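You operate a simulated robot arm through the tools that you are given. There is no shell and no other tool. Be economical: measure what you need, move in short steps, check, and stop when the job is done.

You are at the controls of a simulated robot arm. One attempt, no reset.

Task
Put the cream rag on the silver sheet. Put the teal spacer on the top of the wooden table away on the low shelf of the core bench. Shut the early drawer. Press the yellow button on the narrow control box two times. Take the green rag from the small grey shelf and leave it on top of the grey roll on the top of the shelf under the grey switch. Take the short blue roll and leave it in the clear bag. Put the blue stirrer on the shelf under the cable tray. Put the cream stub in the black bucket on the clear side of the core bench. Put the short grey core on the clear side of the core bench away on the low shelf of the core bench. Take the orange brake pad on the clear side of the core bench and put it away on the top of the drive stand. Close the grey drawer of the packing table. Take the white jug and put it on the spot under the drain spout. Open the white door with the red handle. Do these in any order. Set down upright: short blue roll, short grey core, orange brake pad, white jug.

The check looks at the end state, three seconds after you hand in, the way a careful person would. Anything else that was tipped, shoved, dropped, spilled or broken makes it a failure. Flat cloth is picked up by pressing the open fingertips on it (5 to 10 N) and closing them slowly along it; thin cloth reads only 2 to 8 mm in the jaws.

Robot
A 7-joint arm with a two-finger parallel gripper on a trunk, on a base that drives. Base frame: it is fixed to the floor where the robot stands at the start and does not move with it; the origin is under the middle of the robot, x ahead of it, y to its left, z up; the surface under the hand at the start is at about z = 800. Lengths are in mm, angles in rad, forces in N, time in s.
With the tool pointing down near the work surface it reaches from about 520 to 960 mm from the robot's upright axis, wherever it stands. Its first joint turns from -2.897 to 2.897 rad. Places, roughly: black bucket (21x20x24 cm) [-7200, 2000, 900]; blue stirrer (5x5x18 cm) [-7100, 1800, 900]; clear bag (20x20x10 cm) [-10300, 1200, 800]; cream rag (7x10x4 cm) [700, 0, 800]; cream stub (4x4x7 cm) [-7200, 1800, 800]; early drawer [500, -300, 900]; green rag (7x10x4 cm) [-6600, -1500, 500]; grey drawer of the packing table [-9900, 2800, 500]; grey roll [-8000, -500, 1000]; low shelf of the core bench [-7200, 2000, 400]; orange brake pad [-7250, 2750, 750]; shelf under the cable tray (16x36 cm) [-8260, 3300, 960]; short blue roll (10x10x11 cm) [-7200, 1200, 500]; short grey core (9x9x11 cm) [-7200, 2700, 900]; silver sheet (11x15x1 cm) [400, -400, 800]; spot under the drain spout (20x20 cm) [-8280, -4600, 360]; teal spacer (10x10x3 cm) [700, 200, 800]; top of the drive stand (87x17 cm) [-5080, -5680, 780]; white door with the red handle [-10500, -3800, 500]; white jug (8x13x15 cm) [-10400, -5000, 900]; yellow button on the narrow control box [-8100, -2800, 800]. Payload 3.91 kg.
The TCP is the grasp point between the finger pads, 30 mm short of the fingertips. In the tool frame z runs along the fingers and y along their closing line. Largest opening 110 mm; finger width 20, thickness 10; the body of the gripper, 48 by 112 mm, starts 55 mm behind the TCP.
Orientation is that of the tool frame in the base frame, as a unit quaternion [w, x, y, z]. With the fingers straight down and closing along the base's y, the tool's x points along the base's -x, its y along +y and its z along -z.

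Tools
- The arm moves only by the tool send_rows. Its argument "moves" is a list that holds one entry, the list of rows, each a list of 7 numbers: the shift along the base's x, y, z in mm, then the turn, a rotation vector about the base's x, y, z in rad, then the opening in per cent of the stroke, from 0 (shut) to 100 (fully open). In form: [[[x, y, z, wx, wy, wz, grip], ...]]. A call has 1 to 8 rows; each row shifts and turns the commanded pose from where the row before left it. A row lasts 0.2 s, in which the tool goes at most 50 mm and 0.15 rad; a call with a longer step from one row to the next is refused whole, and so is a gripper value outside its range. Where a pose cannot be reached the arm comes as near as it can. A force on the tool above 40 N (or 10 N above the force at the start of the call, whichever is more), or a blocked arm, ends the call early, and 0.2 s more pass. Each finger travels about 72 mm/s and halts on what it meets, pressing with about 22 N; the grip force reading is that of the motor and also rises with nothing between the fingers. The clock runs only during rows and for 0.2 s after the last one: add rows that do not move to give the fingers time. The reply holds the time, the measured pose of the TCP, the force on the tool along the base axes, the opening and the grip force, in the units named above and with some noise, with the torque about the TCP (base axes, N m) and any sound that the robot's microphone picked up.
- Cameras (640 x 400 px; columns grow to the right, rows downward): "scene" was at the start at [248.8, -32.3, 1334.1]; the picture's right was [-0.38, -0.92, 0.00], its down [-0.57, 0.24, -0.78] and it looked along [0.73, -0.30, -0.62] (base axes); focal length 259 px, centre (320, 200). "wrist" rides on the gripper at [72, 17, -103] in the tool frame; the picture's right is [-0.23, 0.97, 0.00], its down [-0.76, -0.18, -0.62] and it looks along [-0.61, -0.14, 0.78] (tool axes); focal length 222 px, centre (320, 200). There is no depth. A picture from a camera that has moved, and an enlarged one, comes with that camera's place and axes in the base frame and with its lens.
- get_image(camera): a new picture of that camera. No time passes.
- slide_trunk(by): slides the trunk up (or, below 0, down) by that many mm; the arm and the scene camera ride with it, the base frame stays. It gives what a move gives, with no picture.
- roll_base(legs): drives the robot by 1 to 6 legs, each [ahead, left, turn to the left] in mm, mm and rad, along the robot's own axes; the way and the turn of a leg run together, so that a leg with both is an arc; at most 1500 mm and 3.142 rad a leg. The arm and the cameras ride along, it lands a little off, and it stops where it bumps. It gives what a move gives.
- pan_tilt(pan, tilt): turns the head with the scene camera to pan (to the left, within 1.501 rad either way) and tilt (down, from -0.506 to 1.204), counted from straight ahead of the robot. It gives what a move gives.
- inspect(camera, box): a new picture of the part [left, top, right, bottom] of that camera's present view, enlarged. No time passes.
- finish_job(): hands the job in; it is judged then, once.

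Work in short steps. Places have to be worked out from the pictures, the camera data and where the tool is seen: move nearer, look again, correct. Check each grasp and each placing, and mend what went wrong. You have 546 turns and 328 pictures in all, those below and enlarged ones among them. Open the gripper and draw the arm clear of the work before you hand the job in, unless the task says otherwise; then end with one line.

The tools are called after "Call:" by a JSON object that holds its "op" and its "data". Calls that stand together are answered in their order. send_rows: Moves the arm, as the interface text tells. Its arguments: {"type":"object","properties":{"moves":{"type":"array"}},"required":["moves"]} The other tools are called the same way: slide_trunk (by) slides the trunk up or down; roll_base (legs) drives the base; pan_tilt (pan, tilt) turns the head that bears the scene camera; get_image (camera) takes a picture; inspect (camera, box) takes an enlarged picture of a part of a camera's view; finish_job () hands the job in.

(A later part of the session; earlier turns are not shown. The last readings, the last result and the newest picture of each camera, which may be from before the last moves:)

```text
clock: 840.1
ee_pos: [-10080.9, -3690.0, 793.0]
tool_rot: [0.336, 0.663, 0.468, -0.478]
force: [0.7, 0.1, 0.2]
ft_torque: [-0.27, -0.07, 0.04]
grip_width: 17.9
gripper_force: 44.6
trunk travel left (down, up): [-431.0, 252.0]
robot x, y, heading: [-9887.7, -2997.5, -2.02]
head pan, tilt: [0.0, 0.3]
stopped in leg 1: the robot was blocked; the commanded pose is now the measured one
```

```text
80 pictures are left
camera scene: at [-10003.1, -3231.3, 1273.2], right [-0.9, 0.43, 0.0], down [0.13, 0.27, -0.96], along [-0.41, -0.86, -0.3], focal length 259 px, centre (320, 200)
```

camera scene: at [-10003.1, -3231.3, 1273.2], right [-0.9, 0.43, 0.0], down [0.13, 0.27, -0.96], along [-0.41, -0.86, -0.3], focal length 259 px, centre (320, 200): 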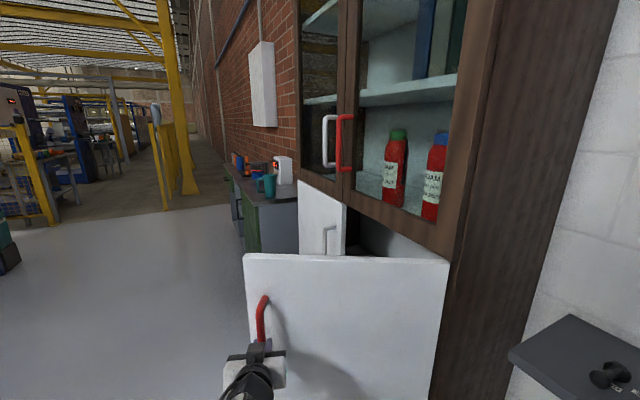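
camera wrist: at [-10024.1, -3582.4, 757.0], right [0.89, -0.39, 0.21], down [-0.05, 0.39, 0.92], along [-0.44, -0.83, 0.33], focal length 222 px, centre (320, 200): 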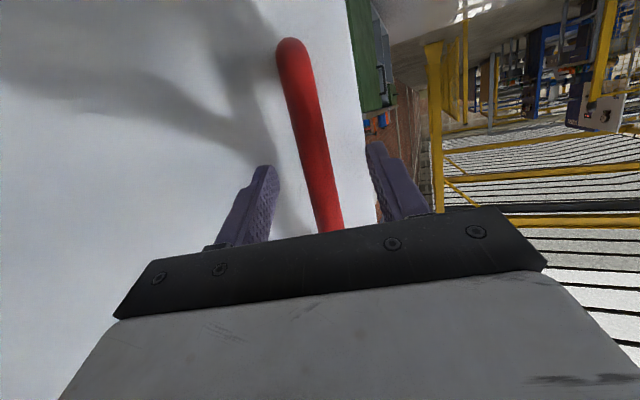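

The base is against the cage, so I release and lift the fingers up off the bar, then go around to push the door from inside.

Call:
{"op": "send_rows", "data": {"moves": [[[0, 0, 0, 0, 0, 0, 20], [0, 0, 0, 0, 0, 0, 40], [0, 0, 0, 0, 0, 0, 55], [0, 0, 0, 0, 0, 0, 55]]]}}

Call:
{"op": "slide_trunk", "data": {"by": 180}}

Call:
{"op": "get_image", "data": {"camera": "wrist"}}

```text
clock: 841.1
ee_pos: [-10080.9, -3691.1, 791.7]
tool_rot: [0.336, 0.663, 0.469, -0.477]
force: [0.5, -0.4, 0.5]
ft_torque: [-0.04, 0.02, -0.03]
grip_width: 60.4
gripper_force: 0.0
trunk travel left (down, up): [-431.0, 252.0]
robot x, y, heading: [-9885.6, -2995.4, -2.015]
head pan, tilt: [0.0, 0.3]
```

```text
clock: 843.1
ee_pos: [-10080.5, -3689.5, 971.1]
tool_rot: [0.335, 0.663, 0.468, -0.478]
force: [-0.3, 0.2, 0.8]
ft_torque: [0.0, 0.01, -0.01]
grip_width: 60.7
gripper_force: 0.0
trunk travel left (down, up): [-611.0, 72.0]
robot x, y, heading: [-9888.7, -2996.7, -2.017]
head pan, tilt: [0.0, 0.3]
```

```text
79 pictures are left
camera wrist: at [-10023.7, -3582.0, 936.8], right [0.89, -0.4, 0.21], down [-0.05, 0.39, 0.92], along [-0.45, -0.83, 0.33], focal length 222 px, centre (320, 200)
```

wrist: 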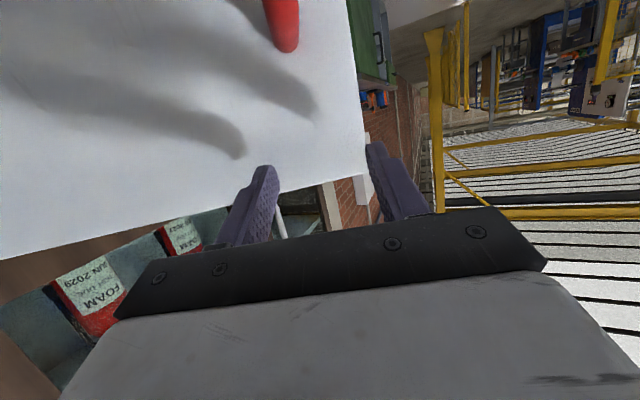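

Raise fully above the door top (≈985), then strafe away.

Call:
{"op": "slide_trunk", "data": {"by": 70}}

Call:
{"op": "roll_base", "data": {"legs": [[0, 500, 0], [300, 400, 0]]}}

Call:
{"op": "get_image", "data": {"camera": "scene"}}

```text
clock: 844.2
ee_pos: [-10081.3, -3689.7, 1041.2]
tool_rot: [0.337, 0.662, 0.468, -0.478]
force: [-0.2, -0.3, -0.4]
ft_torque: [0.0, -0.03, 0.02]
grip_width: 60.5
gripper_force: 0.0
trunk travel left (down, up): [-681.0, 2.0]
robot x, y, heading: [-9884.0, -2992.2, -2.02]
head pan, tilt: [0.0, 0.3]
```

```text
clock: 851.9
ee_pos: [-9392.5, -4351.0, 1041.0]
tool_rot: [0.336, 0.663, 0.469, -0.477]
force: [-0.2, 0.9, -0.6]
ft_torque: [0.0, -0.03, 0.04]
grip_width: 60.5
gripper_force: 0.1
trunk travel left (down, up): [-681.0, 2.0]
robot x, y, heading: [-9205.3, -3658.8, -2.014]
head pan, tilt: [0.0, 0.3]
```

```text
78 pictures are left
camera scene: at [-9316.4, -3892.3, 1523.1], right [-0.9, 0.43, 0.0], down [0.13, 0.27, -0.96], along [-0.41, -0.86, -0.3], focal length 259 px, centre (320, 200)
```

scene: 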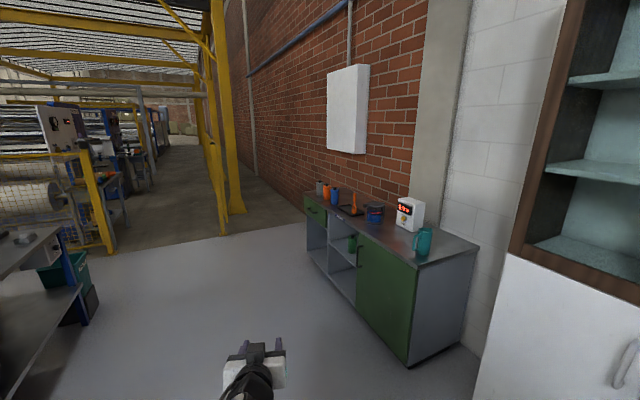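

Call:
{"op": "pan_tilt", "data": {"pan": -1.1, "tilt": 0.5}}

Call:
{"op": "get_image", "data": {"camera": "scene"}}

```text
clock: 853.2
ee_pos: [-9393.0, -4352.7, 1042.1]
tool_rot: [0.336, 0.663, 0.469, -0.478]
force: [-0.5, -0.3, 0.3]
ft_torque: [0.04, -0.02, 0.02]
grip_width: 60.6
gripper_force: 0.0
trunk travel left (down, up): [-681.0, 2.0]
robot x, y, heading: [-9199.7, -3655.9, -2.018]
head pan, tilt: [-1.1, 0.499]
```

```text
77 pictures are left
camera scene: at [-9367.1, -3810.0, 1504.8], right [-0.02, 1.0, 0.0], down [0.48, 0.01, -0.88], along [-0.88, -0.02, -0.48], focal length 259 px, centre (320, 200)
```

scene: 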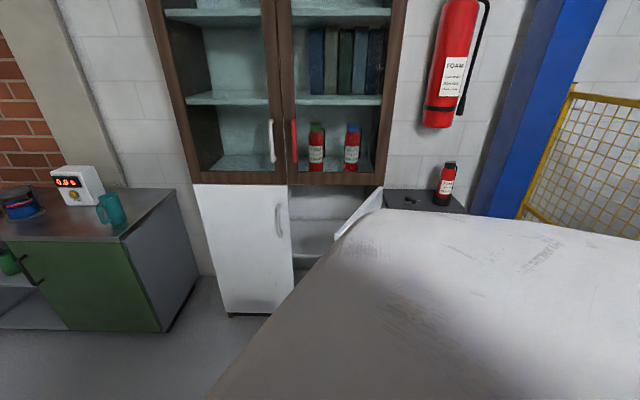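

Door is ~60° open; I'd like more. Straighten the tool to vertical, then position the robot south of the door to push it from inside.

Call:
{"op": "send_rows", "data": {"moves": [[[0, 0, 0, 0.132, -0.047, 0, 20], [0, 0, 0, 0.132, -0.047, 0, 0], [0, 0, 0, 0.132, -0.047, 0, 0], [0, 0, 0, 0.132, -0.047, 0, 0], [0, 0, 0, 0.132, -0.047, 0, 0], [0, 0, 0, 0.132, -0.047, 0, 0], [0, 0, 0, 0.132, -0.047, 0, 0], [0, 0, 0, 0.132, -0.047, 0, 0]]]}}

Call:
{"op": "send_rows", "data": {"moves": [[[0, 0, 0, 0.118, -0.042, 0, 0], [5, 20, 0, 0, 0, 0, 0]]]}}

Call:
{"op": "roll_base", "data": {"legs": [[0, 0, -1.35], [0, 0, -1.345]]}}

```text
clock: 855.0
ee_pos: [-9395.8, -4351.5, 1042.3]
tool_rot: [0.036, 0.815, 0.576, -0.05]
force: [1.1, 0.1, 0.0]
ft_torque: [0.0, -0.01, 0.0]
grip_width: 0.0
gripper_force: 22.2
trunk travel left (down, up): [-681.0, 2.0]
robot x, y, heading: [-9204.4, -3654.9, -2.019]
head pan, tilt: [-1.1, 0.499]
```

```text
clock: 855.6
ee_pos: [-9388.7, -4329.5, 1041.6]
tool_rot: [0.0, 0.817, 0.577, -0.001]
force: [-0.7, 0.0, -0.2]
ft_torque: [-0.03, 0.0, -0.01]
grip_width: 0.1
gripper_force: 22.0
trunk travel left (down, up): [-681.0, 2.0]
robot x, y, heading: [-9205.6, -3658.7, -2.017]
head pan, tilt: [-1.1, 0.499]
```

```text
clock: 862.9
ee_pos: [-9313.4, -2963.0, 1042.2]
tool_rot: [-0.001, 0.738, -0.675, 0.0]
force: [0.0, 0.7, 0.4]
ft_torque: [0.01, 0.02, -0.02]
grip_width: 0.2
gripper_force: 21.6
trunk travel left (down, up): [-681.0, 2.0]
robot x, y, heading: [-9202.2, -3654.7, 1.55]
head pan, tilt: [-1.1, 0.499]
```

Call:
{"op": "roll_base", "data": {"legs": [[-807, 560, 0]]}}

Call:
{"op": "pan_tilt", "data": {"pan": 0.35, "tilt": 0.6}}

Call:
{"op": "get_image", "data": {"camera": "scene"}}

```text
clock: 868.0
ee_pos: [-9887.5, -3765.3, 1042.5]
tool_rot: [-0.001, 0.738, -0.675, 0.0]
force: [0.2, 0.5, -0.2]
ft_torque: [0.0, -0.02, 0.02]
grip_width: 0.1
gripper_force: 22.1
trunk travel left (down, up): [-681.0, 2.0]
robot x, y, heading: [-9778.8, -4459.2, 1.553]
head pan, tilt: [-1.1, 0.499]
```

```text
clock: 869.6
ee_pos: [-9887.5, -3765.0, 1041.1]
tool_rot: [-0.001, 0.738, -0.675, -0.001]
force: [0.7, -0.6, 0.4]
ft_torque: [0.03, -0.01, -0.01]
grip_width: 0.0
gripper_force: 21.5
trunk travel left (down, up): [-681.0, 2.0]
robot x, y, heading: [-9775.3, -4456.6, 1.553]
head pan, tilt: [0.351, 0.6]
```

```text
76 pictures are left
camera scene: at [-9803.1, -4203.6, 1495.7], right [0.95, 0.33, 0.0], down [0.18, -0.53, -0.83], along [-0.27, 0.78, -0.56], focal length 259 px, centre (320, 200)
```

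scene: 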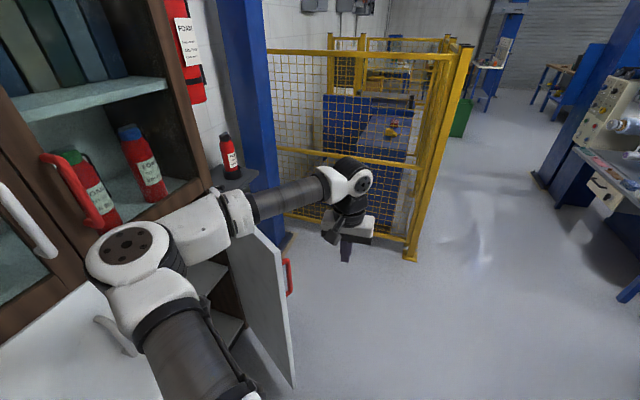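

The elbow is near the cabinet handles; I back the base south so the arm is more extended, then move the tool over to the inside of the door.

Call:
{"op": "roll_base", "data": {"legs": [[-160, 60, 0]]}}

Call:
{"op": "send_rows", "data": {"moves": [[[-15, 35, 0, 0, 0, 0, 0], [-25, 30, 0, 0, 0, 0, 0], [-35, 20, 0, 0, 0, 0, 0], [-40, 5, 0, 0, 0, 0, 0], [-35, 0, 0, 0, 0, 0, 0]]]}}

Call:
{"op": "get_image", "data": {"camera": "scene"}}

Call:
{"op": "get_image", "data": {"camera": "wrist"}}

```text
clock: 871.0
ee_pos: [-9952.8, -3923.7, 1042.2]
tool_rot: [-0.001, 0.739, -0.674, -0.001]
force: [0.1, -0.4, 0.3]
ft_torque: [0.01, 0.03, -0.02]
grip_width: 0.0
gripper_force: 21.7
trunk travel left (down, up): [-681.0, 2.0]
robot x, y, heading: [-9838.4, -4617.5, 1.556]
head pan, tilt: [0.351, 0.6]
```

```text
clock: 872.2
ee_pos: [-10103.9, -3831.1, 1040.8]
tool_rot: [-0.001, 0.738, -0.675, -0.001]
force: [-0.1, 0.6, 0.0]
ft_torque: [0.02, -0.01, 0.0]
grip_width: 0.0
gripper_force: 22.2
trunk travel left (down, up): [-681.0, 2.0]
robot x, y, heading: [-9843.0, -4616.7, 1.556]
head pan, tilt: [0.351, 0.6]
```

```text
75 pictures are left
camera scene: at [-9867.0, -4361.6, 1495.7], right [0.94, 0.33, 0.0], down [0.19, -0.53, -0.83], along [-0.27, 0.78, -0.57], focal length 259 px, centre (320, 200)
```

scene: 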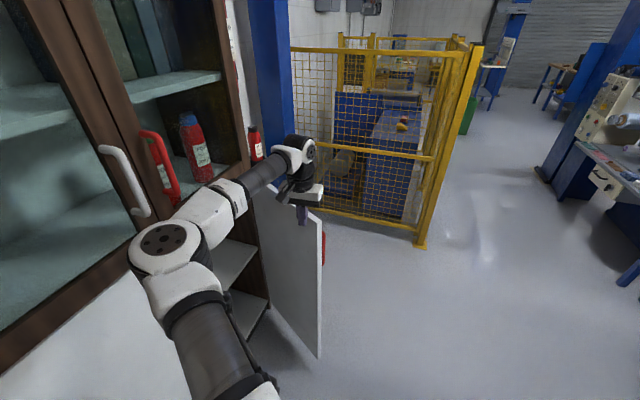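

```text
74 pictures are left
camera wrist: at [-10113.5, -3905.6, 1145.2], right [-0.99, 0.14, 0.0], down [0.11, 0.77, 0.62], along [0.09, 0.62, -0.78], focal length 222 px, centre (320, 200)
```

wrist: 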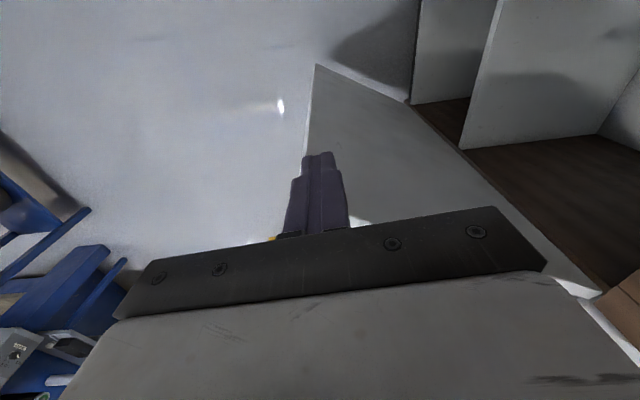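

Tool is on the inner side. Lower 80 mm beside the door and push north with the base.

Call:
{"op": "send_rows", "data": {"moves": [[[0, 0, -40, 0, 0, 0, 0], [0, 0, -40, 0, 0, 0, 0], [0, 0, 0, 0, 0, 0, 0]]]}}

Call:
{"op": "roll_base", "data": {"legs": [[120, 0, 0]]}}

Call:
{"op": "get_image", "data": {"camera": "scene"}}

```text
clock: 873.0
ee_pos: [-10103.4, -3832.6, 960.6]
tool_rot: [-0.001, 0.739, -0.674, -0.002]
force: [0.2, 0.5, -0.9]
ft_torque: [-0.01, -0.01, 0.04]
grip_width: 0.0
gripper_force: 21.7
trunk travel left (down, up): [-681.0, 2.0]
robot x, y, heading: [-9842.2, -4617.4, 1.557]
head pan, tilt: [0.351, 0.6]
```

```text
clock: 874.3
ee_pos: [-10100.1, -3712.7, 959.7]
tool_rot: [0.0, 0.738, -0.675, 0.0]
force: [0.1, 0.2, -0.3]
ft_torque: [-0.02, 0.0, 0.0]
grip_width: 0.1
gripper_force: 21.9
trunk travel left (down, up): [-681.0, 2.0]
robot x, y, heading: [-9838.5, -4495.5, 1.551]
head pan, tilt: [0.351, 0.6]
```

```text
73 pictures are left
camera scene: at [-9864.4, -4240.5, 1495.4], right [0.94, 0.33, 0.0], down [0.18, -0.53, -0.82], along [-0.27, 0.78, -0.57], focal length 259 px, centre (320, 200)
```

scene: 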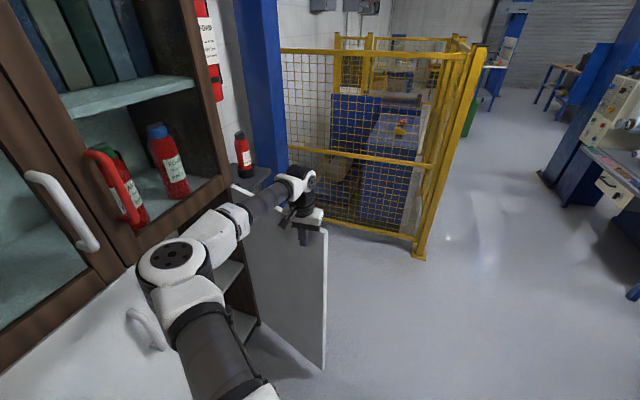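

Door is following. Push another 90 mm.

Call:
{"op": "roll_base", "data": {"legs": [[90, 0, 0]]}}

Call:
{"op": "get_image", "data": {"camera": "scene"}}

```text
clock: 875.4
ee_pos: [-10098.5, -3622.5, 959.6]
tool_rot: [-0.001, 0.739, -0.674, 0.0]
force: [0.6, 0.5, -1.3]
ft_torque: [0.0, -0.03, -0.01]
grip_width: 0.0
gripper_force: 22.0
trunk travel left (down, up): [-681.0, 2.0]
robot x, y, heading: [-9837.2, -4404.9, 1.554]
head pan, tilt: [0.351, 0.6]
```

```text
72 pictures are left
camera scene: at [-9862.9, -4152.1, 1495.4], right [0.94, 0.33, 0.0], down [0.19, -0.53, -0.82], along [-0.27, 0.78, -0.57], focal length 259 px, centre (320, 200)
```

scene: 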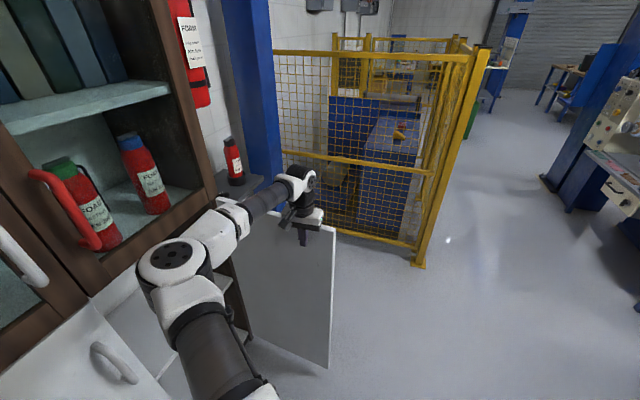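

Door ~80° open now. Back off, raise, and head to the narrow control box.

Call:
{"op": "roll_base", "data": {"legs": [[-170, 0, 0]]}}

Call:
{"op": "send_rows", "data": {"moves": [[[20, -30, 30, 0, 0, 0, 0], [25, -30, 25, 0, 0, 0, 0], [30, -35, 0, 0, 0, 0, 0], [30, -35, 0, 0, 0, 0, 0], [30, -35, 0, 0, 0, 0, 0], [30, -35, 0, 0, 0, 0, 0]]]}}

Call:
{"op": "pan_tilt", "data": {"pan": 0.5, "tilt": 0.4}}

Call:
{"op": "get_image", "data": {"camera": "scene"}}

```text
clock: 876.8
ee_pos: [-10100.4, -3794.0, 960.7]
tool_rot: [-0.001, 0.738, -0.675, -0.001]
force: [0.5, 0.7, 0.1]
ft_torque: [0.02, -0.02, 0.02]
grip_width: 0.0
gripper_force: 22.0
trunk travel left (down, up): [-681.0, 2.0]
robot x, y, heading: [-9838.5, -4576.7, 1.552]
head pan, tilt: [0.351, 0.6]
```

```text
clock: 878.2
ee_pos: [-9935.1, -3992.1, 1016.8]
tool_rot: [0.0, 0.738, -0.675, -0.001]
force: [0.2, 1.4, 0.4]
ft_torque: [-0.02, 0.0, 0.02]
grip_width: 0.2
gripper_force: 21.8
trunk travel left (down, up): [-681.0, 2.0]
robot x, y, heading: [-9838.0, -4577.3, 1.554]
head pan, tilt: [0.351, 0.6]
```

```text
clock: 879.0
ee_pos: [-9935.8, -3992.7, 1016.2]
tool_rot: [0.0, 0.738, -0.675, -0.001]
force: [0.2, -0.2, 0.0]
ft_torque: [0.0, 0.02, 0.01]
grip_width: 0.0
gripper_force: 22.2
trunk travel left (down, up): [-681.0, 2.0]
robot x, y, heading: [-9837.4, -4575.9, 1.557]
head pan, tilt: [0.499, 0.4]
```

```text
71 pictures are left
camera scene: at [-9879.5, -4323.5, 1513.9], right [0.89, 0.46, 0.0], down [0.18, -0.35, -0.92], along [-0.43, 0.82, -0.39], focal length 259 px, centre (320, 200)
```

scene: 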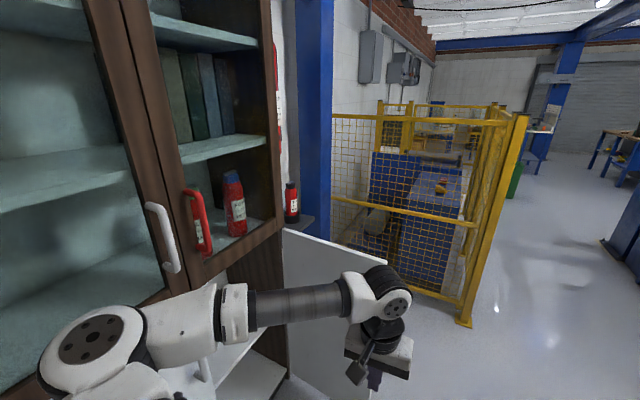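

Call:
{"op": "roll_base", "data": {"legs": [[0, -600, 0], [0, 0, -1.55], [0, 900, 0], [0, 850, 0]]}}

Call:
{"op": "pan_tilt", "data": {"pan": 0.0, "tilt": 0.4}}

Call:
{"op": "get_image", "data": {"camera": "scene"}}

```text
clock: 901.6
ee_pos: [-8658.9, -2718.7, 1015.8]
tool_rot: [0.001, -0.055, 0.999, -0.001]
force: [0.0, 0.2, 0.1]
ft_torque: [0.01, 0.0, -0.02]
grip_width: 0.0
gripper_force: 21.9
trunk travel left (down, up): [-681.0, 2.0]
robot x, y, heading: [-9237.2, -2827.2, -0.002]
head pan, tilt: [0.499, 0.4]
```

```text
clock: 902.5
ee_pos: [-8658.9, -2720.8, 1016.4]
tool_rot: [0.001, -0.054, 0.999, 0.0]
force: [-0.1, 0.0, 0.1]
ft_torque: [0.0, 0.01, 0.0]
grip_width: 0.0
gripper_force: 22.1
trunk travel left (down, up): [-681.0, 2.0]
robot x, y, heading: [-9243.7, -2831.2, 0.001]
head pan, tilt: [0.0, 0.4]
```

```text
70 pictures are left
camera scene: at [-8978.4, -2825.9, 1513.9], right [0.0, -1.0, 0.0], down [-0.39, 0.0, -0.92], along [0.92, 0.0, -0.39], focal length 259 px, centre (320, 200)
```

scene: 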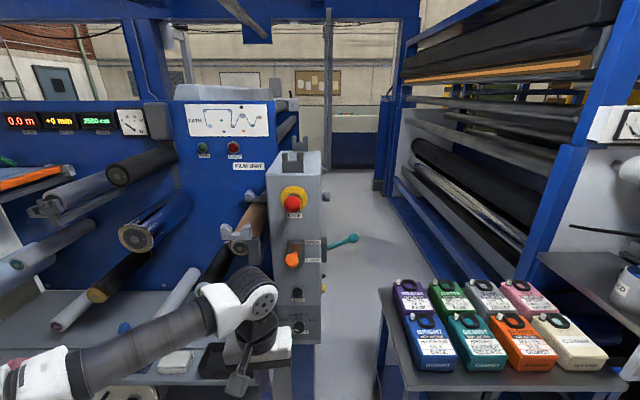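

Call:
{"op": "inspect", "data": {"camera": "scene", "box": [240, 140, 380, 350]}}

```text
1.90 times, centred on (310, 245) of scene
camera zoom: at [-8978.4, -2825.9, 1513.9], right [0.0, -1.0, 0.0], down [-0.39, 0.0, -0.92], along [0.92, 0.0, -0.39], focal length 494 px, centre (339, 114)
```

zoom: 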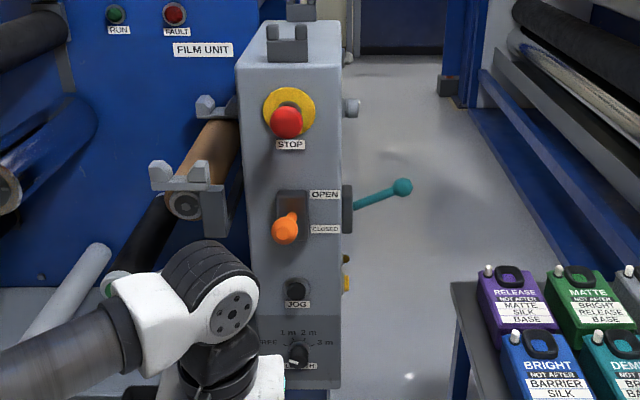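

The narrow box has STOP, lever and JOG on its front; something yellow protrudes from its south side. I move south for a view of that face.

Call:
{"op": "roll_base", "data": {"legs": [[0, -480, 0]]}}

Call:
{"op": "pan_tilt", "data": {"pan": 0.55, "tilt": 0.5}}

Call:
{"op": "get_image", "data": {"camera": "scene"}}

```text
clock: 906.8
ee_pos: [-8658.0, -3197.7, 1016.2]
tool_rot: [0.0, -0.055, 0.998, 0.001]
force: [0.6, 0.6, 0.1]
ft_torque: [0.03, -0.01, -0.02]
grip_width: 0.0
gripper_force: 22.0
trunk travel left (down, up): [-681.0, 2.0]
robot x, y, heading: [-9241.2, -3308.0, 0.005]
head pan, tilt: [0.0, 0.4]
```

```text
clock: 907.7
ee_pos: [-8657.4, -3197.2, 1016.0]
tool_rot: [0.001, -0.056, 0.998, 0.0]
force: [-0.3, 0.7, 0.6]
ft_torque: [0.0, -0.02, 0.0]
grip_width: 0.0
gripper_force: 22.3
trunk travel left (down, up): [-681.0, 2.0]
robot x, y, heading: [-9242.2, -3308.0, 0.004]
head pan, tilt: [0.55, 0.499]
```

```text
68 pictures are left
camera scene: at [-8992.3, -3258.2, 1504.8], right [0.53, -0.85, 0.0], down [-0.41, -0.25, -0.88], along [0.75, 0.46, -0.48], focal length 259 px, centre (320, 200)
```

scene: 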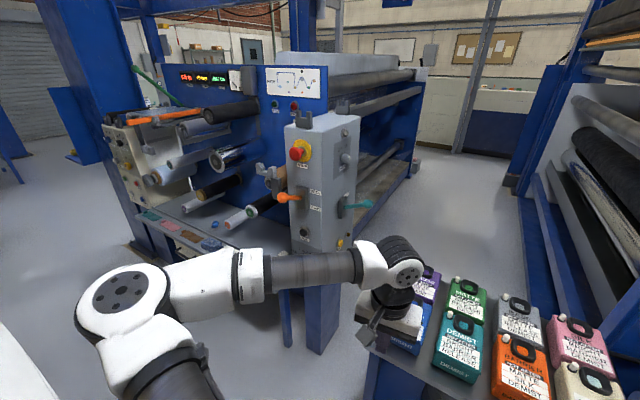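

Call:
{"op": "inspect", "data": {"camera": "scene", "box": [270, 110, 390, 260]}}

```text
2.67 times, centred on (330, 185) of scene
camera zoom: at [-8992.3, -3258.2, 1504.8], right [0.53, -0.85, 0.0], down [-0.41, -0.25, -0.88], along [0.75, 0.46, -0.48], focal length 691 px, centre (293, 240)
```

zoom: 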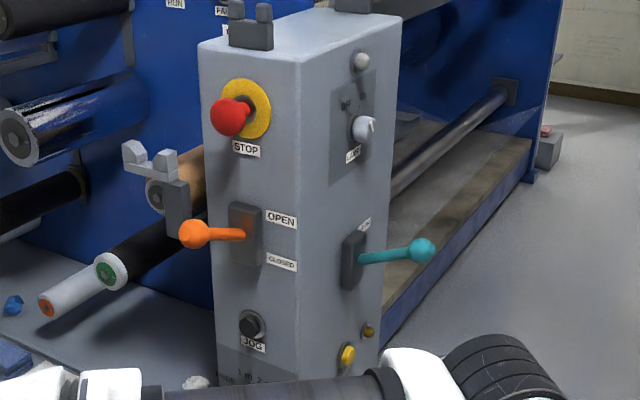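

Yellow button ≈(-8132,-2839,756) on the south face, below a teal lever. I'll press with closed, tilted fingertips from the south-west. Move the base into position first.

Call:
{"op": "roll_base", "data": {"legs": [[310, 245, 0]]}}

Call:
{"op": "send_rows", "data": {"moves": [[[10, 0, 0, 0, 0, 0.12, 0], [10, 0, 0, 0, 0, 0.12, 0], [10, 0, 0, 0, 0, 0.15, 0], [10, 0, 0, 0.07, -0.121, 0, 0], [10, 5, 0, 0.07, -0.121, 0, 0], [10, 5, 0, 0.07, -0.121, 0, 0], [15, 5, 0, 0.07, -0.121, 0, 0], [15, 5, 0, 0.07, -0.121, 0, 0]]]}}

Call:
{"op": "get_image", "data": {"camera": "scene"}}

Call:
{"op": "get_image", "data": {"camera": "wrist"}}

```text
clock: 910.2
ee_pos: [-8352.2, -2950.9, 1014.5]
tool_rot: [0.001, -0.057, 0.998, 0.0]
force: [0.7, 0.5, 0.9]
ft_torque: [0.01, 0.02, 0.03]
grip_width: 0.0
gripper_force: 21.7
trunk travel left (down, up): [-681.0, 2.0]
robot x, y, heading: [-8931.1, -3060.7, 0.008]
head pan, tilt: [0.55, 0.499]
```

```text
clock: 912.0
ee_pos: [-8260.5, -2932.4, 1015.9]
tool_rot: [0.332, -0.234, 0.909, 0.093]
force: [0.7, 0.1, 0.1]
ft_torque: [0.01, 0.01, 0.02]
grip_width: 0.0
gripper_force: 22.3
trunk travel left (down, up): [-681.0, 2.0]
robot x, y, heading: [-8931.8, -3063.2, 0.011]
head pan, tilt: [0.55, 0.499]
```

```text
66 pictures are left
camera scene: at [-8686.3, -3011.8, 1504.7], right [0.53, -0.85, 0.0], down [-0.41, -0.25, -0.88], along [0.75, 0.46, -0.48], focal length 259 px, centre (320, 200)
```

scene: 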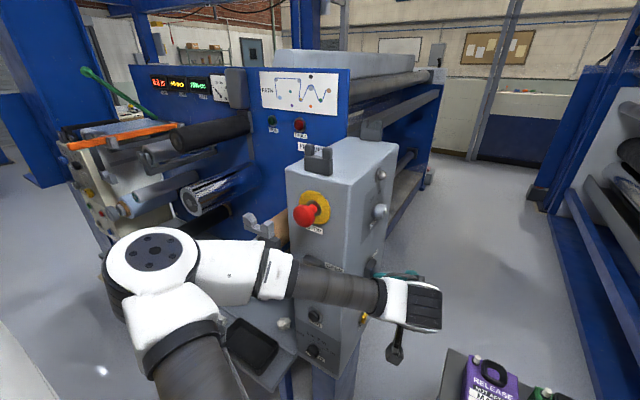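

```text
65 pictures are left
camera wrist: at [-8375.9, -2975.8, 1048.6], right [-0.32, 0.93, 0.16], down [0.25, -0.08, 0.97], along [0.91, 0.35, -0.21], focal length 222 px, centre (320, 200)
```

wrist: 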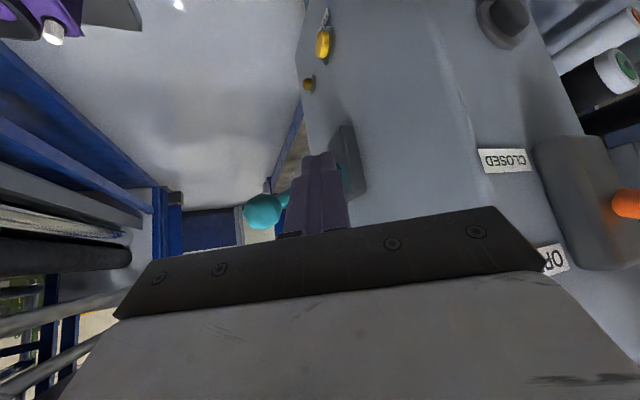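

The forearm would descend too near the front levers; I shift the base 240 mm south so it comes from the south-west, and bring the tool back.

Call:
{"op": "roll_base", "data": {"legs": [[0, -240, 0]]}}

Call:
{"op": "send_rows", "data": {"moves": [[[0, 45, 0, 0, 0, 0, 0], [5, 45, 0, 0, 0, 0, 0], [10, 45, 0, 0, 0, 0, 0], [10, 45, 0, 0, 0, 0, 0], [10, 45, 0, 0.02, -0.04, 0, 0], [10, 30, 0, 0.02, -0.04, 0, 0]]]}}

Call:
{"op": "get_image", "data": {"camera": "scene"}}

Call:
{"op": "get_image", "data": {"camera": "wrist"}}

```text
clock: 914.5
ee_pos: [-8261.6, -3167.5, 1016.6]
tool_rot: [0.331, -0.235, 0.909, 0.093]
force: [0.6, -0.1, -0.8]
ft_torque: [-0.03, 0.0, -0.03]
grip_width: 0.1
gripper_force: 22.3
trunk travel left (down, up): [-681.0, 2.0]
robot x, y, heading: [-8931.0, -3299.3, 0.008]
head pan, tilt: [0.55, 0.499]
```

```text
clock: 915.9
ee_pos: [-8214.5, -2912.2, 1016.7]
tool_rot: [0.371, -0.231, 0.893, 0.102]
force: [-0.5, 0.7, 0.2]
ft_torque: [0.01, 0.02, 0.01]
grip_width: 0.1
gripper_force: 22.2
trunk travel left (down, up): [-681.0, 2.0]
robot x, y, heading: [-8930.8, -3298.6, 0.007]
head pan, tilt: [0.55, 0.499]
```

```text
64 pictures are left
camera scene: at [-8684.6, -3248.5, 1504.7], right [0.53, -0.85, 0.0], down [-0.41, -0.25, -0.88], along [0.74, 0.46, -0.48], focal length 259 px, centre (320, 200)
```

scene: 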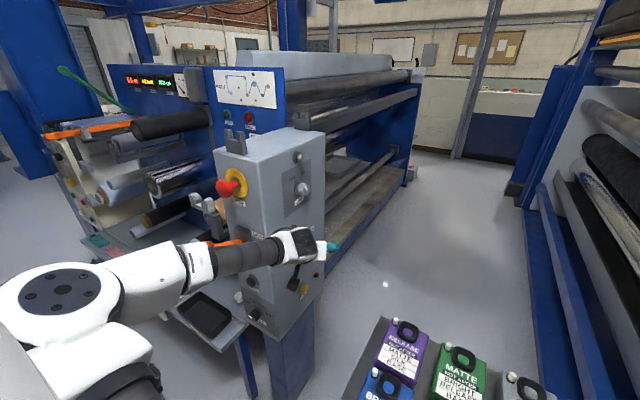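

```text
63 pictures are left
camera wrist: at [-8330.6, -2958.1, 1038.3], right [-0.34, 0.93, 0.17], down [0.17, -0.12, 0.98], along [0.93, 0.36, -0.12], focal length 222 px, centre (320, 200)
```

wrist: 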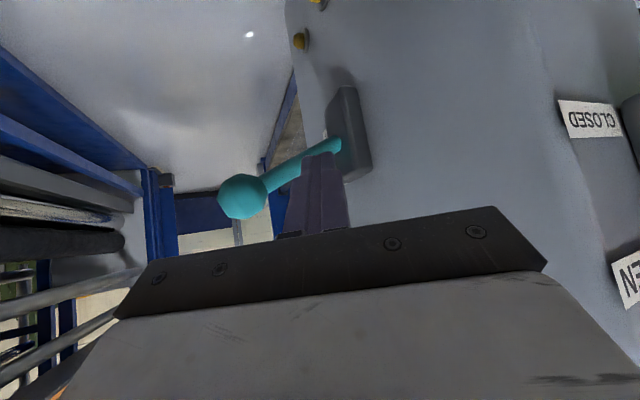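

I pull back slightly from the teal lever, lower the trunk, and re-check.

Call:
{"op": "send_rows", "data": {"moves": [[[-30, -15, 0, 0, 0, 0, 0], [-30, -15, 0, 0, 0, 0, 0]]]}}

Call:
{"op": "slide_trunk", "data": {"by": -248}}

Call:
{"op": "get_image", "data": {"camera": "wrist"}}

Call:
{"op": "get_image", "data": {"camera": "scene"}}

```text
clock: 916.5
ee_pos: [-8275.4, -2941.7, 1016.1]
tool_rot: [0.372, -0.232, 0.893, 0.102]
force: [0.2, -1.3, 0.0]
ft_torque: [0.03, 0.04, -0.01]
grip_width: 0.3
gripper_force: 22.3
trunk travel left (down, up): [-681.0, 2.0]
robot x, y, heading: [-8930.4, -3299.7, 0.007]
head pan, tilt: [0.55, 0.499]
```

```text
clock: 919.1
ee_pos: [-8275.6, -2942.5, 767.4]
tool_rot: [0.371, -0.232, 0.893, 0.102]
force: [-0.3, 0.4, 0.3]
ft_torque: [-0.06, 0.02, -0.01]
grip_width: 0.3
gripper_force: 22.0
trunk travel left (down, up): [-433.0, 250.0]
robot x, y, heading: [-8930.7, -3299.1, 0.006]
head pan, tilt: [0.55, 0.499]
```

```text
62 pictures are left
camera wrist: at [-8391.4, -2988.2, 789.8], right [-0.34, 0.93, 0.17], down [0.17, -0.12, 0.98], along [0.93, 0.36, -0.12], focal length 222 px, centre (320, 200)
```

wrist: 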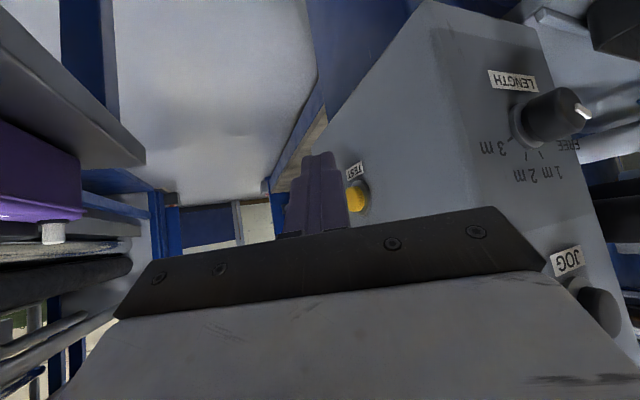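

```text
61 pictures are left
camera scene: at [-8684.8, -3248.8, 1256.8], right [0.53, -0.85, 0.0], down [-0.41, -0.25, -0.88], along [0.74, 0.47, -0.48], focal length 259 px, centre (320, 200)
```

scene: 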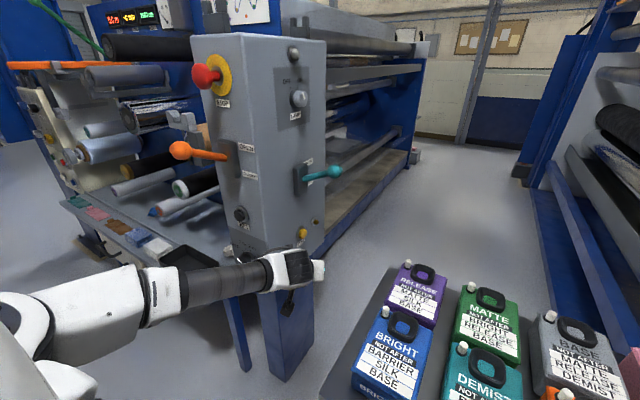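

The button (labelled TEST) is at ≈(-8138,-2838,760). Move to just in front of it.

Call:
{"op": "send_rows", "data": {"moves": [[[40, 18, 2, 0, 0, 0, 0], [40, 18, 2, 0, 0, 0, 0], [37, 18, 2, 0, 0, 0, 0], [0, 0, 0, 0, 0, 0, 0]]]}}

Call:
{"op": "get_image", "data": {"camera": "wrist"}}

Call:
{"op": "inspect", "data": {"camera": "scene", "box": [230, 150, 390, 310]}}

```text
clock: 920.1
ee_pos: [-8157.8, -2887.9, 774.5]
tool_rot: [0.371, -0.232, 0.893, 0.102]
force: [-0.3, -0.8, 0.4]
ft_torque: [-0.02, -0.01, -0.01]
grip_width: 0.1
gripper_force: 22.1
trunk travel left (down, up): [-433.0, 250.0]
robot x, y, heading: [-8926.0, -3296.4, 0.005]
head pan, tilt: [0.55, 0.499]
```

```text
60 pictures are left
camera wrist: at [-8274.2, -2933.7, 796.2], right [-0.34, 0.93, 0.17], down [0.17, -0.12, 0.98], along [0.93, 0.36, -0.12], focal length 222 px, centre (320, 200)
```

wrist: 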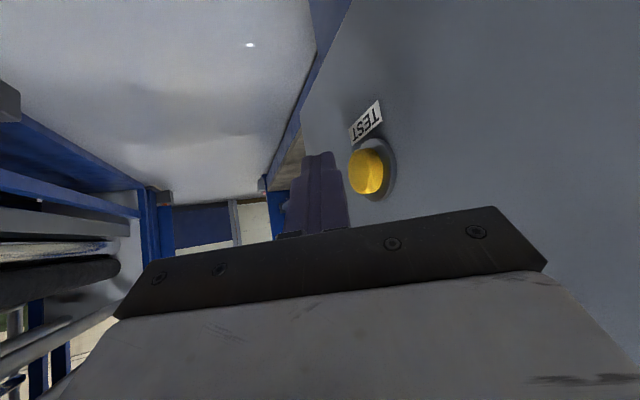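

```text
2.50 times, centred on (310, 230) of scene
camera zoom: at [-8684.7, -3248.7, 1256.8], right [0.53, -0.85, 0.0], down [-0.41, -0.25, -0.88], along [0.74, 0.47, -0.48], focal length 648 px, centre (345, 125)
```

zoom: 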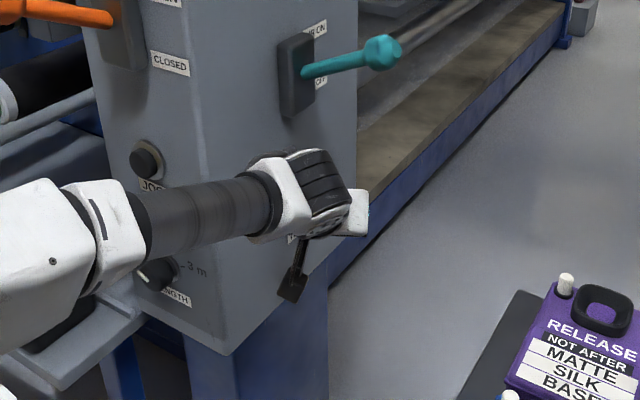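

Aligned with the button. Advance in +y toward contact.

Call:
{"op": "send_rows", "data": {"moves": [[[0, 8, 0, 0, 0, 0, 0], [0, 8, 0, 0, 0, 0, 0], [0, 4, 0, 0, 0, 0, 0], [0, 0, 0, 0, 0, 0, 0]]]}}

```text
clock: 921.1
ee_pos: [-8158.3, -2868.2, 773.1]
tool_rot: [0.372, -0.231, 0.894, 0.101]
force: [0.2, -0.2, 0.9]
ft_torque: [0.03, 0.01, 0.02]
grip_width: 0.0
gripper_force: 22.4
trunk travel left (down, up): [-433.0, 250.0]
robot x, y, heading: [-8930.8, -3300.4, 0.012]
head pan, tilt: [0.55, 0.499]
```

Call:
{"op": "send_rows", "data": {"moves": [[[0, 3, 0, 0, 0, 0, 0], [0, 3, 0, 0, 0, 0, 0], [0, 3, 0, 0, 0, 0, 0], [0, 0, 0, 0, 0, 0, 0]]]}}

Call:
{"op": "get_image", "data": {"camera": "wrist"}}

```text
clock: 921.8
ee_pos: [-8157.1, -2867.3, 772.0]
tool_rot: [0.37, -0.229, 0.895, 0.096]
force: [1.2, -2.9, -0.7]
ft_torque: [0.09, 0.03, 0.06]
grip_width: 0.4
gripper_force: 22.1
trunk travel left (down, up): [-433.0, 250.0]
robot x, y, heading: [-8930.0, -3296.5, 0.009]
head pan, tilt: [0.55, 0.499]
stopped in row 3: the force on the tool passed its limit at 44 N (the readings are from after the stop); the commanded pose is now the measured one
```

```text
58 pictures are left
camera wrist: at [-8272.8, -2912.8, 794.5], right [-0.33, 0.93, 0.16], down [0.17, -0.11, 0.98], along [0.93, 0.35, -0.12], focal length 222 px, centre (320, 200)
```

wrist: 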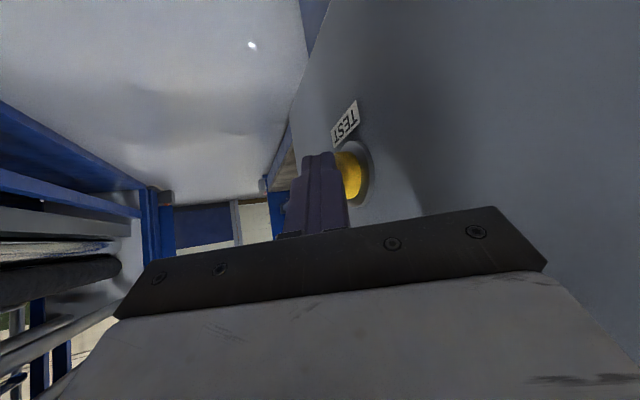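

44 N with no click: the gripper body's corner likely met the panel first. I back off, yaw the tool 0.5 rad more toward +y, and realign.

Call:
{"op": "send_rows", "data": {"moves": [[[0, -15, 0, 0, 0, 0, 0], [0, -15, 0, 0, 0, 0, 0], [4, 0, 2, 0, 0, 0.13, 0], [4, 0, 0, 0, 0, 0.13, 0], [4, 0, 0, 0, 0, 0.13, 0], [1, 0, 0, 0, 0, 0.12, 0], [0, 0, 0, 0, 0, 0, 0]]]}}

Call:
{"op": "get_image", "data": {"camera": "wrist"}}

Call:
{"op": "get_image", "data": {"camera": "scene"}}

```text
clock: 923.4
ee_pos: [-8144.2, -2897.7, 774.4]
tool_rot: [0.334, -0.449, 0.807, 0.188]
force: [0.3, -0.9, -0.3]
ft_torque: [0.01, -0.01, 0.05]
grip_width: 0.2
gripper_force: 22.2
trunk travel left (down, up): [-433.0, 250.0]
robot x, y, heading: [-8932.8, -3299.0, 0.011]
head pan, tilt: [0.55, 0.499]
```

```text
57 pictures are left
camera wrist: at [-8223.7, -2993.1, 796.7], right [-0.74, 0.65, 0.17], down [0.21, -0.01, 0.98], along [0.64, 0.76, -0.12], focal length 222 px, centre (320, 200)
```

wrist: 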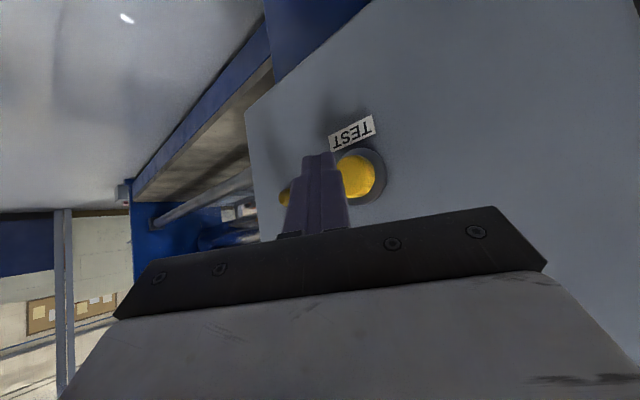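

```text
56 pictures are left
camera scene: at [-8684.9, -3249.7, 1256.8], right [0.53, -0.85, 0.0], down [-0.41, -0.25, -0.88], along [0.75, 0.46, -0.48], focal length 259 px, centre (320, 200)
```

scene: 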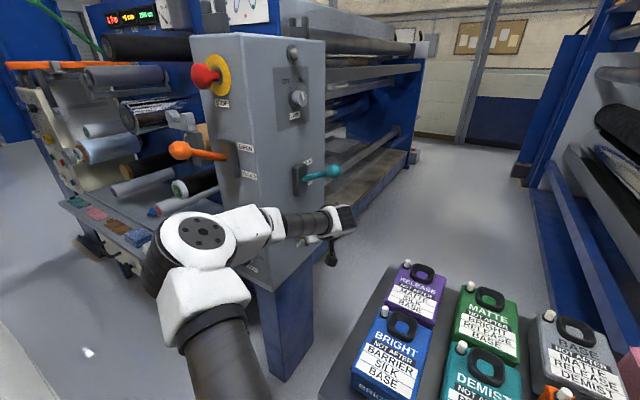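

Button at ≈(-8138,-2841,762). Advance and press.

Call:
{"op": "send_rows", "data": {"moves": [[[0, 10, -1, 0, 0, 0, 0], [0, 10, 0, 0, 0, 0, 0], [0, 5, 0, 0, 0, 0, 0], [0, 3, 0, 0, 0, 0, 0], [0, 3, 0, 0, 0, 0, 0], [0, 0, 0, 0, 0, 0, 0]]]}}

Call:
{"op": "get_image", "data": {"camera": "wrist"}}

```text
clock: 924.8
ee_pos: [-8143.5, -2868.1, 772.0]
tool_rot: [0.334, -0.447, 0.808, 0.187]
force: [-0.9, -9.9, 0.7]
ft_torque: [-0.15, 0.02, -0.02]
grip_width: 0.2
gripper_force: 21.1
trunk travel left (down, up): [-433.0, 250.0]
robot x, y, heading: [-8931.4, -3302.1, 0.008]
head pan, tilt: [0.55, 0.499]
heard: click
```

```text
55 pictures are left
camera wrist: at [-8223.1, -2963.8, 795.3], right [-0.74, 0.65, 0.16], down [0.21, -0.01, 0.98], along [0.64, 0.76, -0.12], focal length 222 px, centre (320, 200)
```

wrist: 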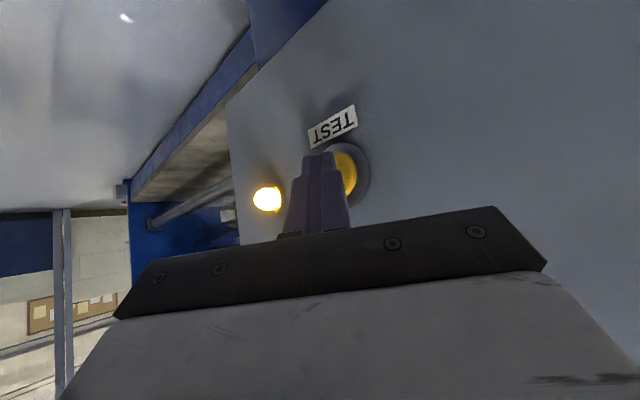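

Click heard, lamp lit: first press. Back off fully, check release, then press again.

Call:
{"op": "send_rows", "data": {"moves": [[[0, -8, 0, 0, 0, 0, 0], [0, -8, 0, 0, 0, 0, 0], [0, 0, 0, 0, 0, 0, 0]]]}}

Call:
{"op": "get_image", "data": {"camera": "wrist"}}

```text
clock: 925.6
ee_pos: [-8144.6, -2881.6, 773.0]
tool_rot: [0.333, -0.449, 0.808, 0.189]
force: [-0.1, -0.5, -0.2]
ft_torque: [-0.05, 0.01, 0.01]
grip_width: 0.0
gripper_force: 21.9
trunk travel left (down, up): [-433.0, 250.0]
robot x, y, heading: [-8932.4, -3296.1, 0.011]
head pan, tilt: [0.55, 0.499]
```

```text
54 pictures are left
camera wrist: at [-8224.1, -2977.5, 795.2], right [-0.74, 0.65, 0.17], down [0.21, -0.01, 0.98], along [0.64, 0.76, -0.12], focal length 222 px, centre (320, 200)
```

wrist: 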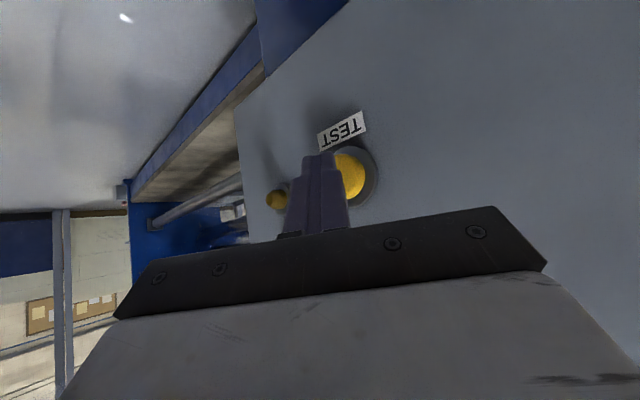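

Lamp went off on release. Second press.

Call:
{"op": "send_rows", "data": {"moves": [[[0, 8, 0, 0, 0, 0, 0], [0, 4, 0, 0, 0, 0, 0], [0, 3, 0, 0, 0, 0, 0], [0, 1, 0, 0, 0, 0, 0], [0, 0, 0, 0, 0, 0, 0]]]}}

Call:
{"op": "get_image", "data": {"camera": "wrist"}}

```text
clock: 926.8
ee_pos: [-8143.9, -2867.7, 773.1]
tool_rot: [0.334, -0.447, 0.808, 0.187]
force: [-2.9, -12.7, -2.1]
ft_torque: [-0.2, 0.04, -0.03]
grip_width: 0.1
gripper_force: 22.4
trunk travel left (down, up): [-433.0, 250.0]
robot x, y, heading: [-8930.7, -3301.7, 0.008]
head pan, tilt: [0.55, 0.499]
heard: click
```

```text
53 pictures are left
camera wrist: at [-8223.1, -2963.6, 795.4], right [-0.74, 0.65, 0.16], down [0.21, -0.01, 0.98], along [0.64, 0.76, -0.12], focal length 222 px, centre (320, 200)
```

wrist: 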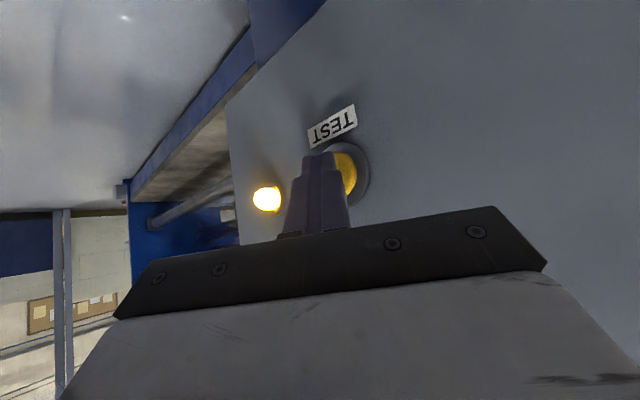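

Second click. Retreat from the button, then raise and untilt the tool.

Call:
{"op": "send_rows", "data": {"moves": [[[0, -15, 0, 0, 0, 0, 0], [-10, -25, 0, 0, 0, 0, 0], [-30, -20, 10, 0, 0, -0.1, 0], [-35, -10, 10, 0, 0, -0.1, 0], [-40, -10, 15, 0, 0, -0.1, 0], [-40, -10, 20, 0, 0, -0.1, 0], [-40, -10, 20, 0, 0, -0.1, 0]]]}}

Call:
{"op": "slide_trunk", "data": {"by": 170}}

Call:
{"op": "roll_base", "data": {"legs": [[-200, 0, 0]]}}

Call:
{"op": "get_image", "data": {"camera": "scene"}}

```text
clock: 928.0
ee_pos: [-8167.9, -3074.4, 777.4]
tool_rot: [0.354, -0.24, 0.901, 0.073]
force: [0.4, -0.2, 0.4]
ft_torque: [0.0, 0.0, -0.02]
grip_width: 0.1
gripper_force: 21.9
trunk travel left (down, up): [-433.0, 250.0]
robot x, y, heading: [-8930.4, -3297.4, 0.005]
head pan, tilt: [0.55, 0.499]
stopped in row 5: the arm was blocked; the commanded pose is now the measured one
```

```text
clock: 929.9
ee_pos: [-8167.3, -3074.2, 948.9]
tool_rot: [0.355, -0.24, 0.901, 0.072]
force: [-0.4, -0.1, -0.5]
ft_torque: [0.03, 0.02, 0.01]
grip_width: 0.0
gripper_force: 21.9
trunk travel left (down, up): [-603.0, 80.0]
robot x, y, heading: [-8931.1, -3301.7, 0.008]
head pan, tilt: [0.55, 0.499]
```

```text
clock: 931.5
ee_pos: [-8368.4, -3076.6, 950.4]
tool_rot: [0.355, -0.24, 0.901, 0.072]
force: [-0.3, -0.5, 1.1]
ft_torque: [0.0, 0.03, 0.01]
grip_width: 0.0
gripper_force: 21.8
trunk travel left (down, up): [-603.0, 80.0]
robot x, y, heading: [-9131.8, -3297.6, 0.003]
head pan, tilt: [0.55, 0.499]
```

```text
52 pictures are left
camera scene: at [-8886.3, -3251.3, 1427.0], right [0.53, -0.85, 0.0], down [-0.41, -0.25, -0.88], along [0.75, 0.46, -0.48], focal length 259 px, centre (320, 200)
```

scene: 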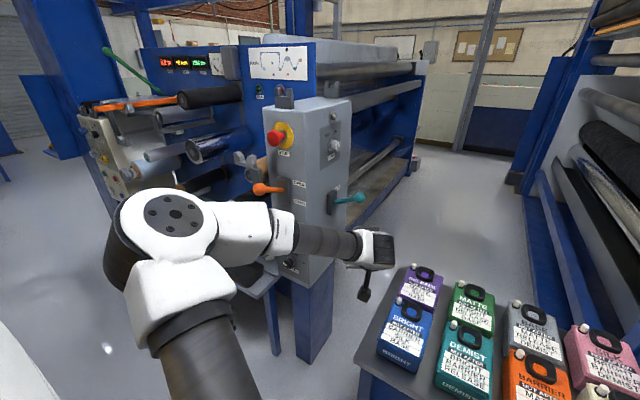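

Everything looks undisturbed. Untilt the tool and tuck, then drive north for the green rag.

Call:
{"op": "send_rows", "data": {"moves": [[[-30, 0, 15, -0.066, 0.133, 0, 0], [-30, 0, 15, -0.066, 0.133, 0, 0], [-30, 0, 10, -0.066, 0.133, 0, 0], [-30, 0, 0, -0.066, 0.133, 0, 0], [-20, -10, 0, -0.066, 0.133, 0, 0], [0, -30, 0, 0, 0, -0.15, 0], [0, -30, 0, 0, 0, -0.15, 0], [0, -20, 0, 0, 0, -0.15, 0]]]}}

Call:
{"op": "roll_base", "data": {"legs": [[-60, 0, 0], [0, 0, 1.565]]}}

```text
clock: 932.2
ee_pos: [-8397.7, -3172.8, 970.2]
tool_rot: [0.207, -0.161, 0.965, 0.012]
force: [0.1, -1.2, -0.2]
ft_torque: [-0.01, 0.02, 0.01]
grip_width: 0.0
gripper_force: 22.3
trunk travel left (down, up): [-603.0, 80.0]
robot x, y, heading: [-9130.0, -3302.0, 0.008]
head pan, tilt: [0.55, 0.499]
stopped in row 3: the arm was blocked; the commanded pose is now the measured one
```

```text
clock: 937.1
ee_pos: [-9317.6, -2566.3, 970.7]
tool_rot: [-0.139, 0.795, -0.57, -0.156]
force: [0.9, -0.1, -0.2]
ft_torque: [0.01, 0.01, 0.01]
grip_width: 0.1
gripper_force: 21.9
trunk travel left (down, up): [-603.0, 80.0]
robot x, y, heading: [-9191.1, -3302.4, 1.567]
head pan, tilt: [0.55, 0.499]
```

Call:
{"op": "send_rows", "data": {"moves": [[[0, 0, 10, -0.137, -0.031, 0, 0], [0, 0, 10, -0.137, -0.031, 0, 0], [0, 0, 0, -0.137, -0.031, 0, 0], [15, -20, 0, 0, 0, -0.1, 0], [20, -30, 0, 0, 0, -0.1, 0], [20, -30, 0, 0, 0, -0.11, 0], [20, -20, 0, 0, 0, 0, 0]]]}}

Call:
{"op": "get_image", "data": {"camera": "scene"}}

```text
clock: 938.7
ee_pos: [-9243.1, -2666.6, 990.9]
tool_rot: [-0.001, 0.713, -0.701, -0.001]
force: [0.2, 0.2, -0.2]
ft_torque: [-0.01, 0.0, -0.01]
grip_width: 0.0
gripper_force: 22.0
trunk travel left (down, up): [-603.0, 80.0]
robot x, y, heading: [-9192.7, -3300.5, 1.57]
head pan, tilt: [0.55, 0.499]
```

```text
51 pictures are left
camera scene: at [-9240.6, -3052.8, 1426.8], right [0.85, 0.52, 0.0], down [0.25, -0.41, -0.88], along [-0.46, 0.75, -0.48], focal length 259 px, centre (320, 200)
```

scene: 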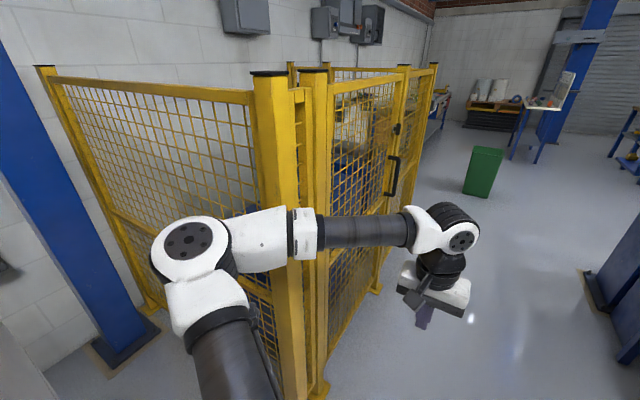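

Now drive north through the corridor and diagonally past the bin, to the machine's north side.

Call:
{"op": "roll_base", "data": {"legs": [[0, -190, 0], [1450, 0, 0], [1450, 0, 0], [0, 0, -0.79]]}}

```text
clock: 956.5
ee_pos: [-8579.4, 82.4, 991.1]
tool_rot: [0.0, -0.388, 0.922, -0.001]
force: [0.6, 1.0, -0.7]
ft_torque: [0.03, -0.01, 0.02]
grip_width: 0.0
gripper_force: 22.2
trunk travel left (down, up): [-603.0, 80.0]
robot x, y, heading: [-8995.1, -398.8, 0.786]
head pan, tilt: [0.55, 0.499]
```

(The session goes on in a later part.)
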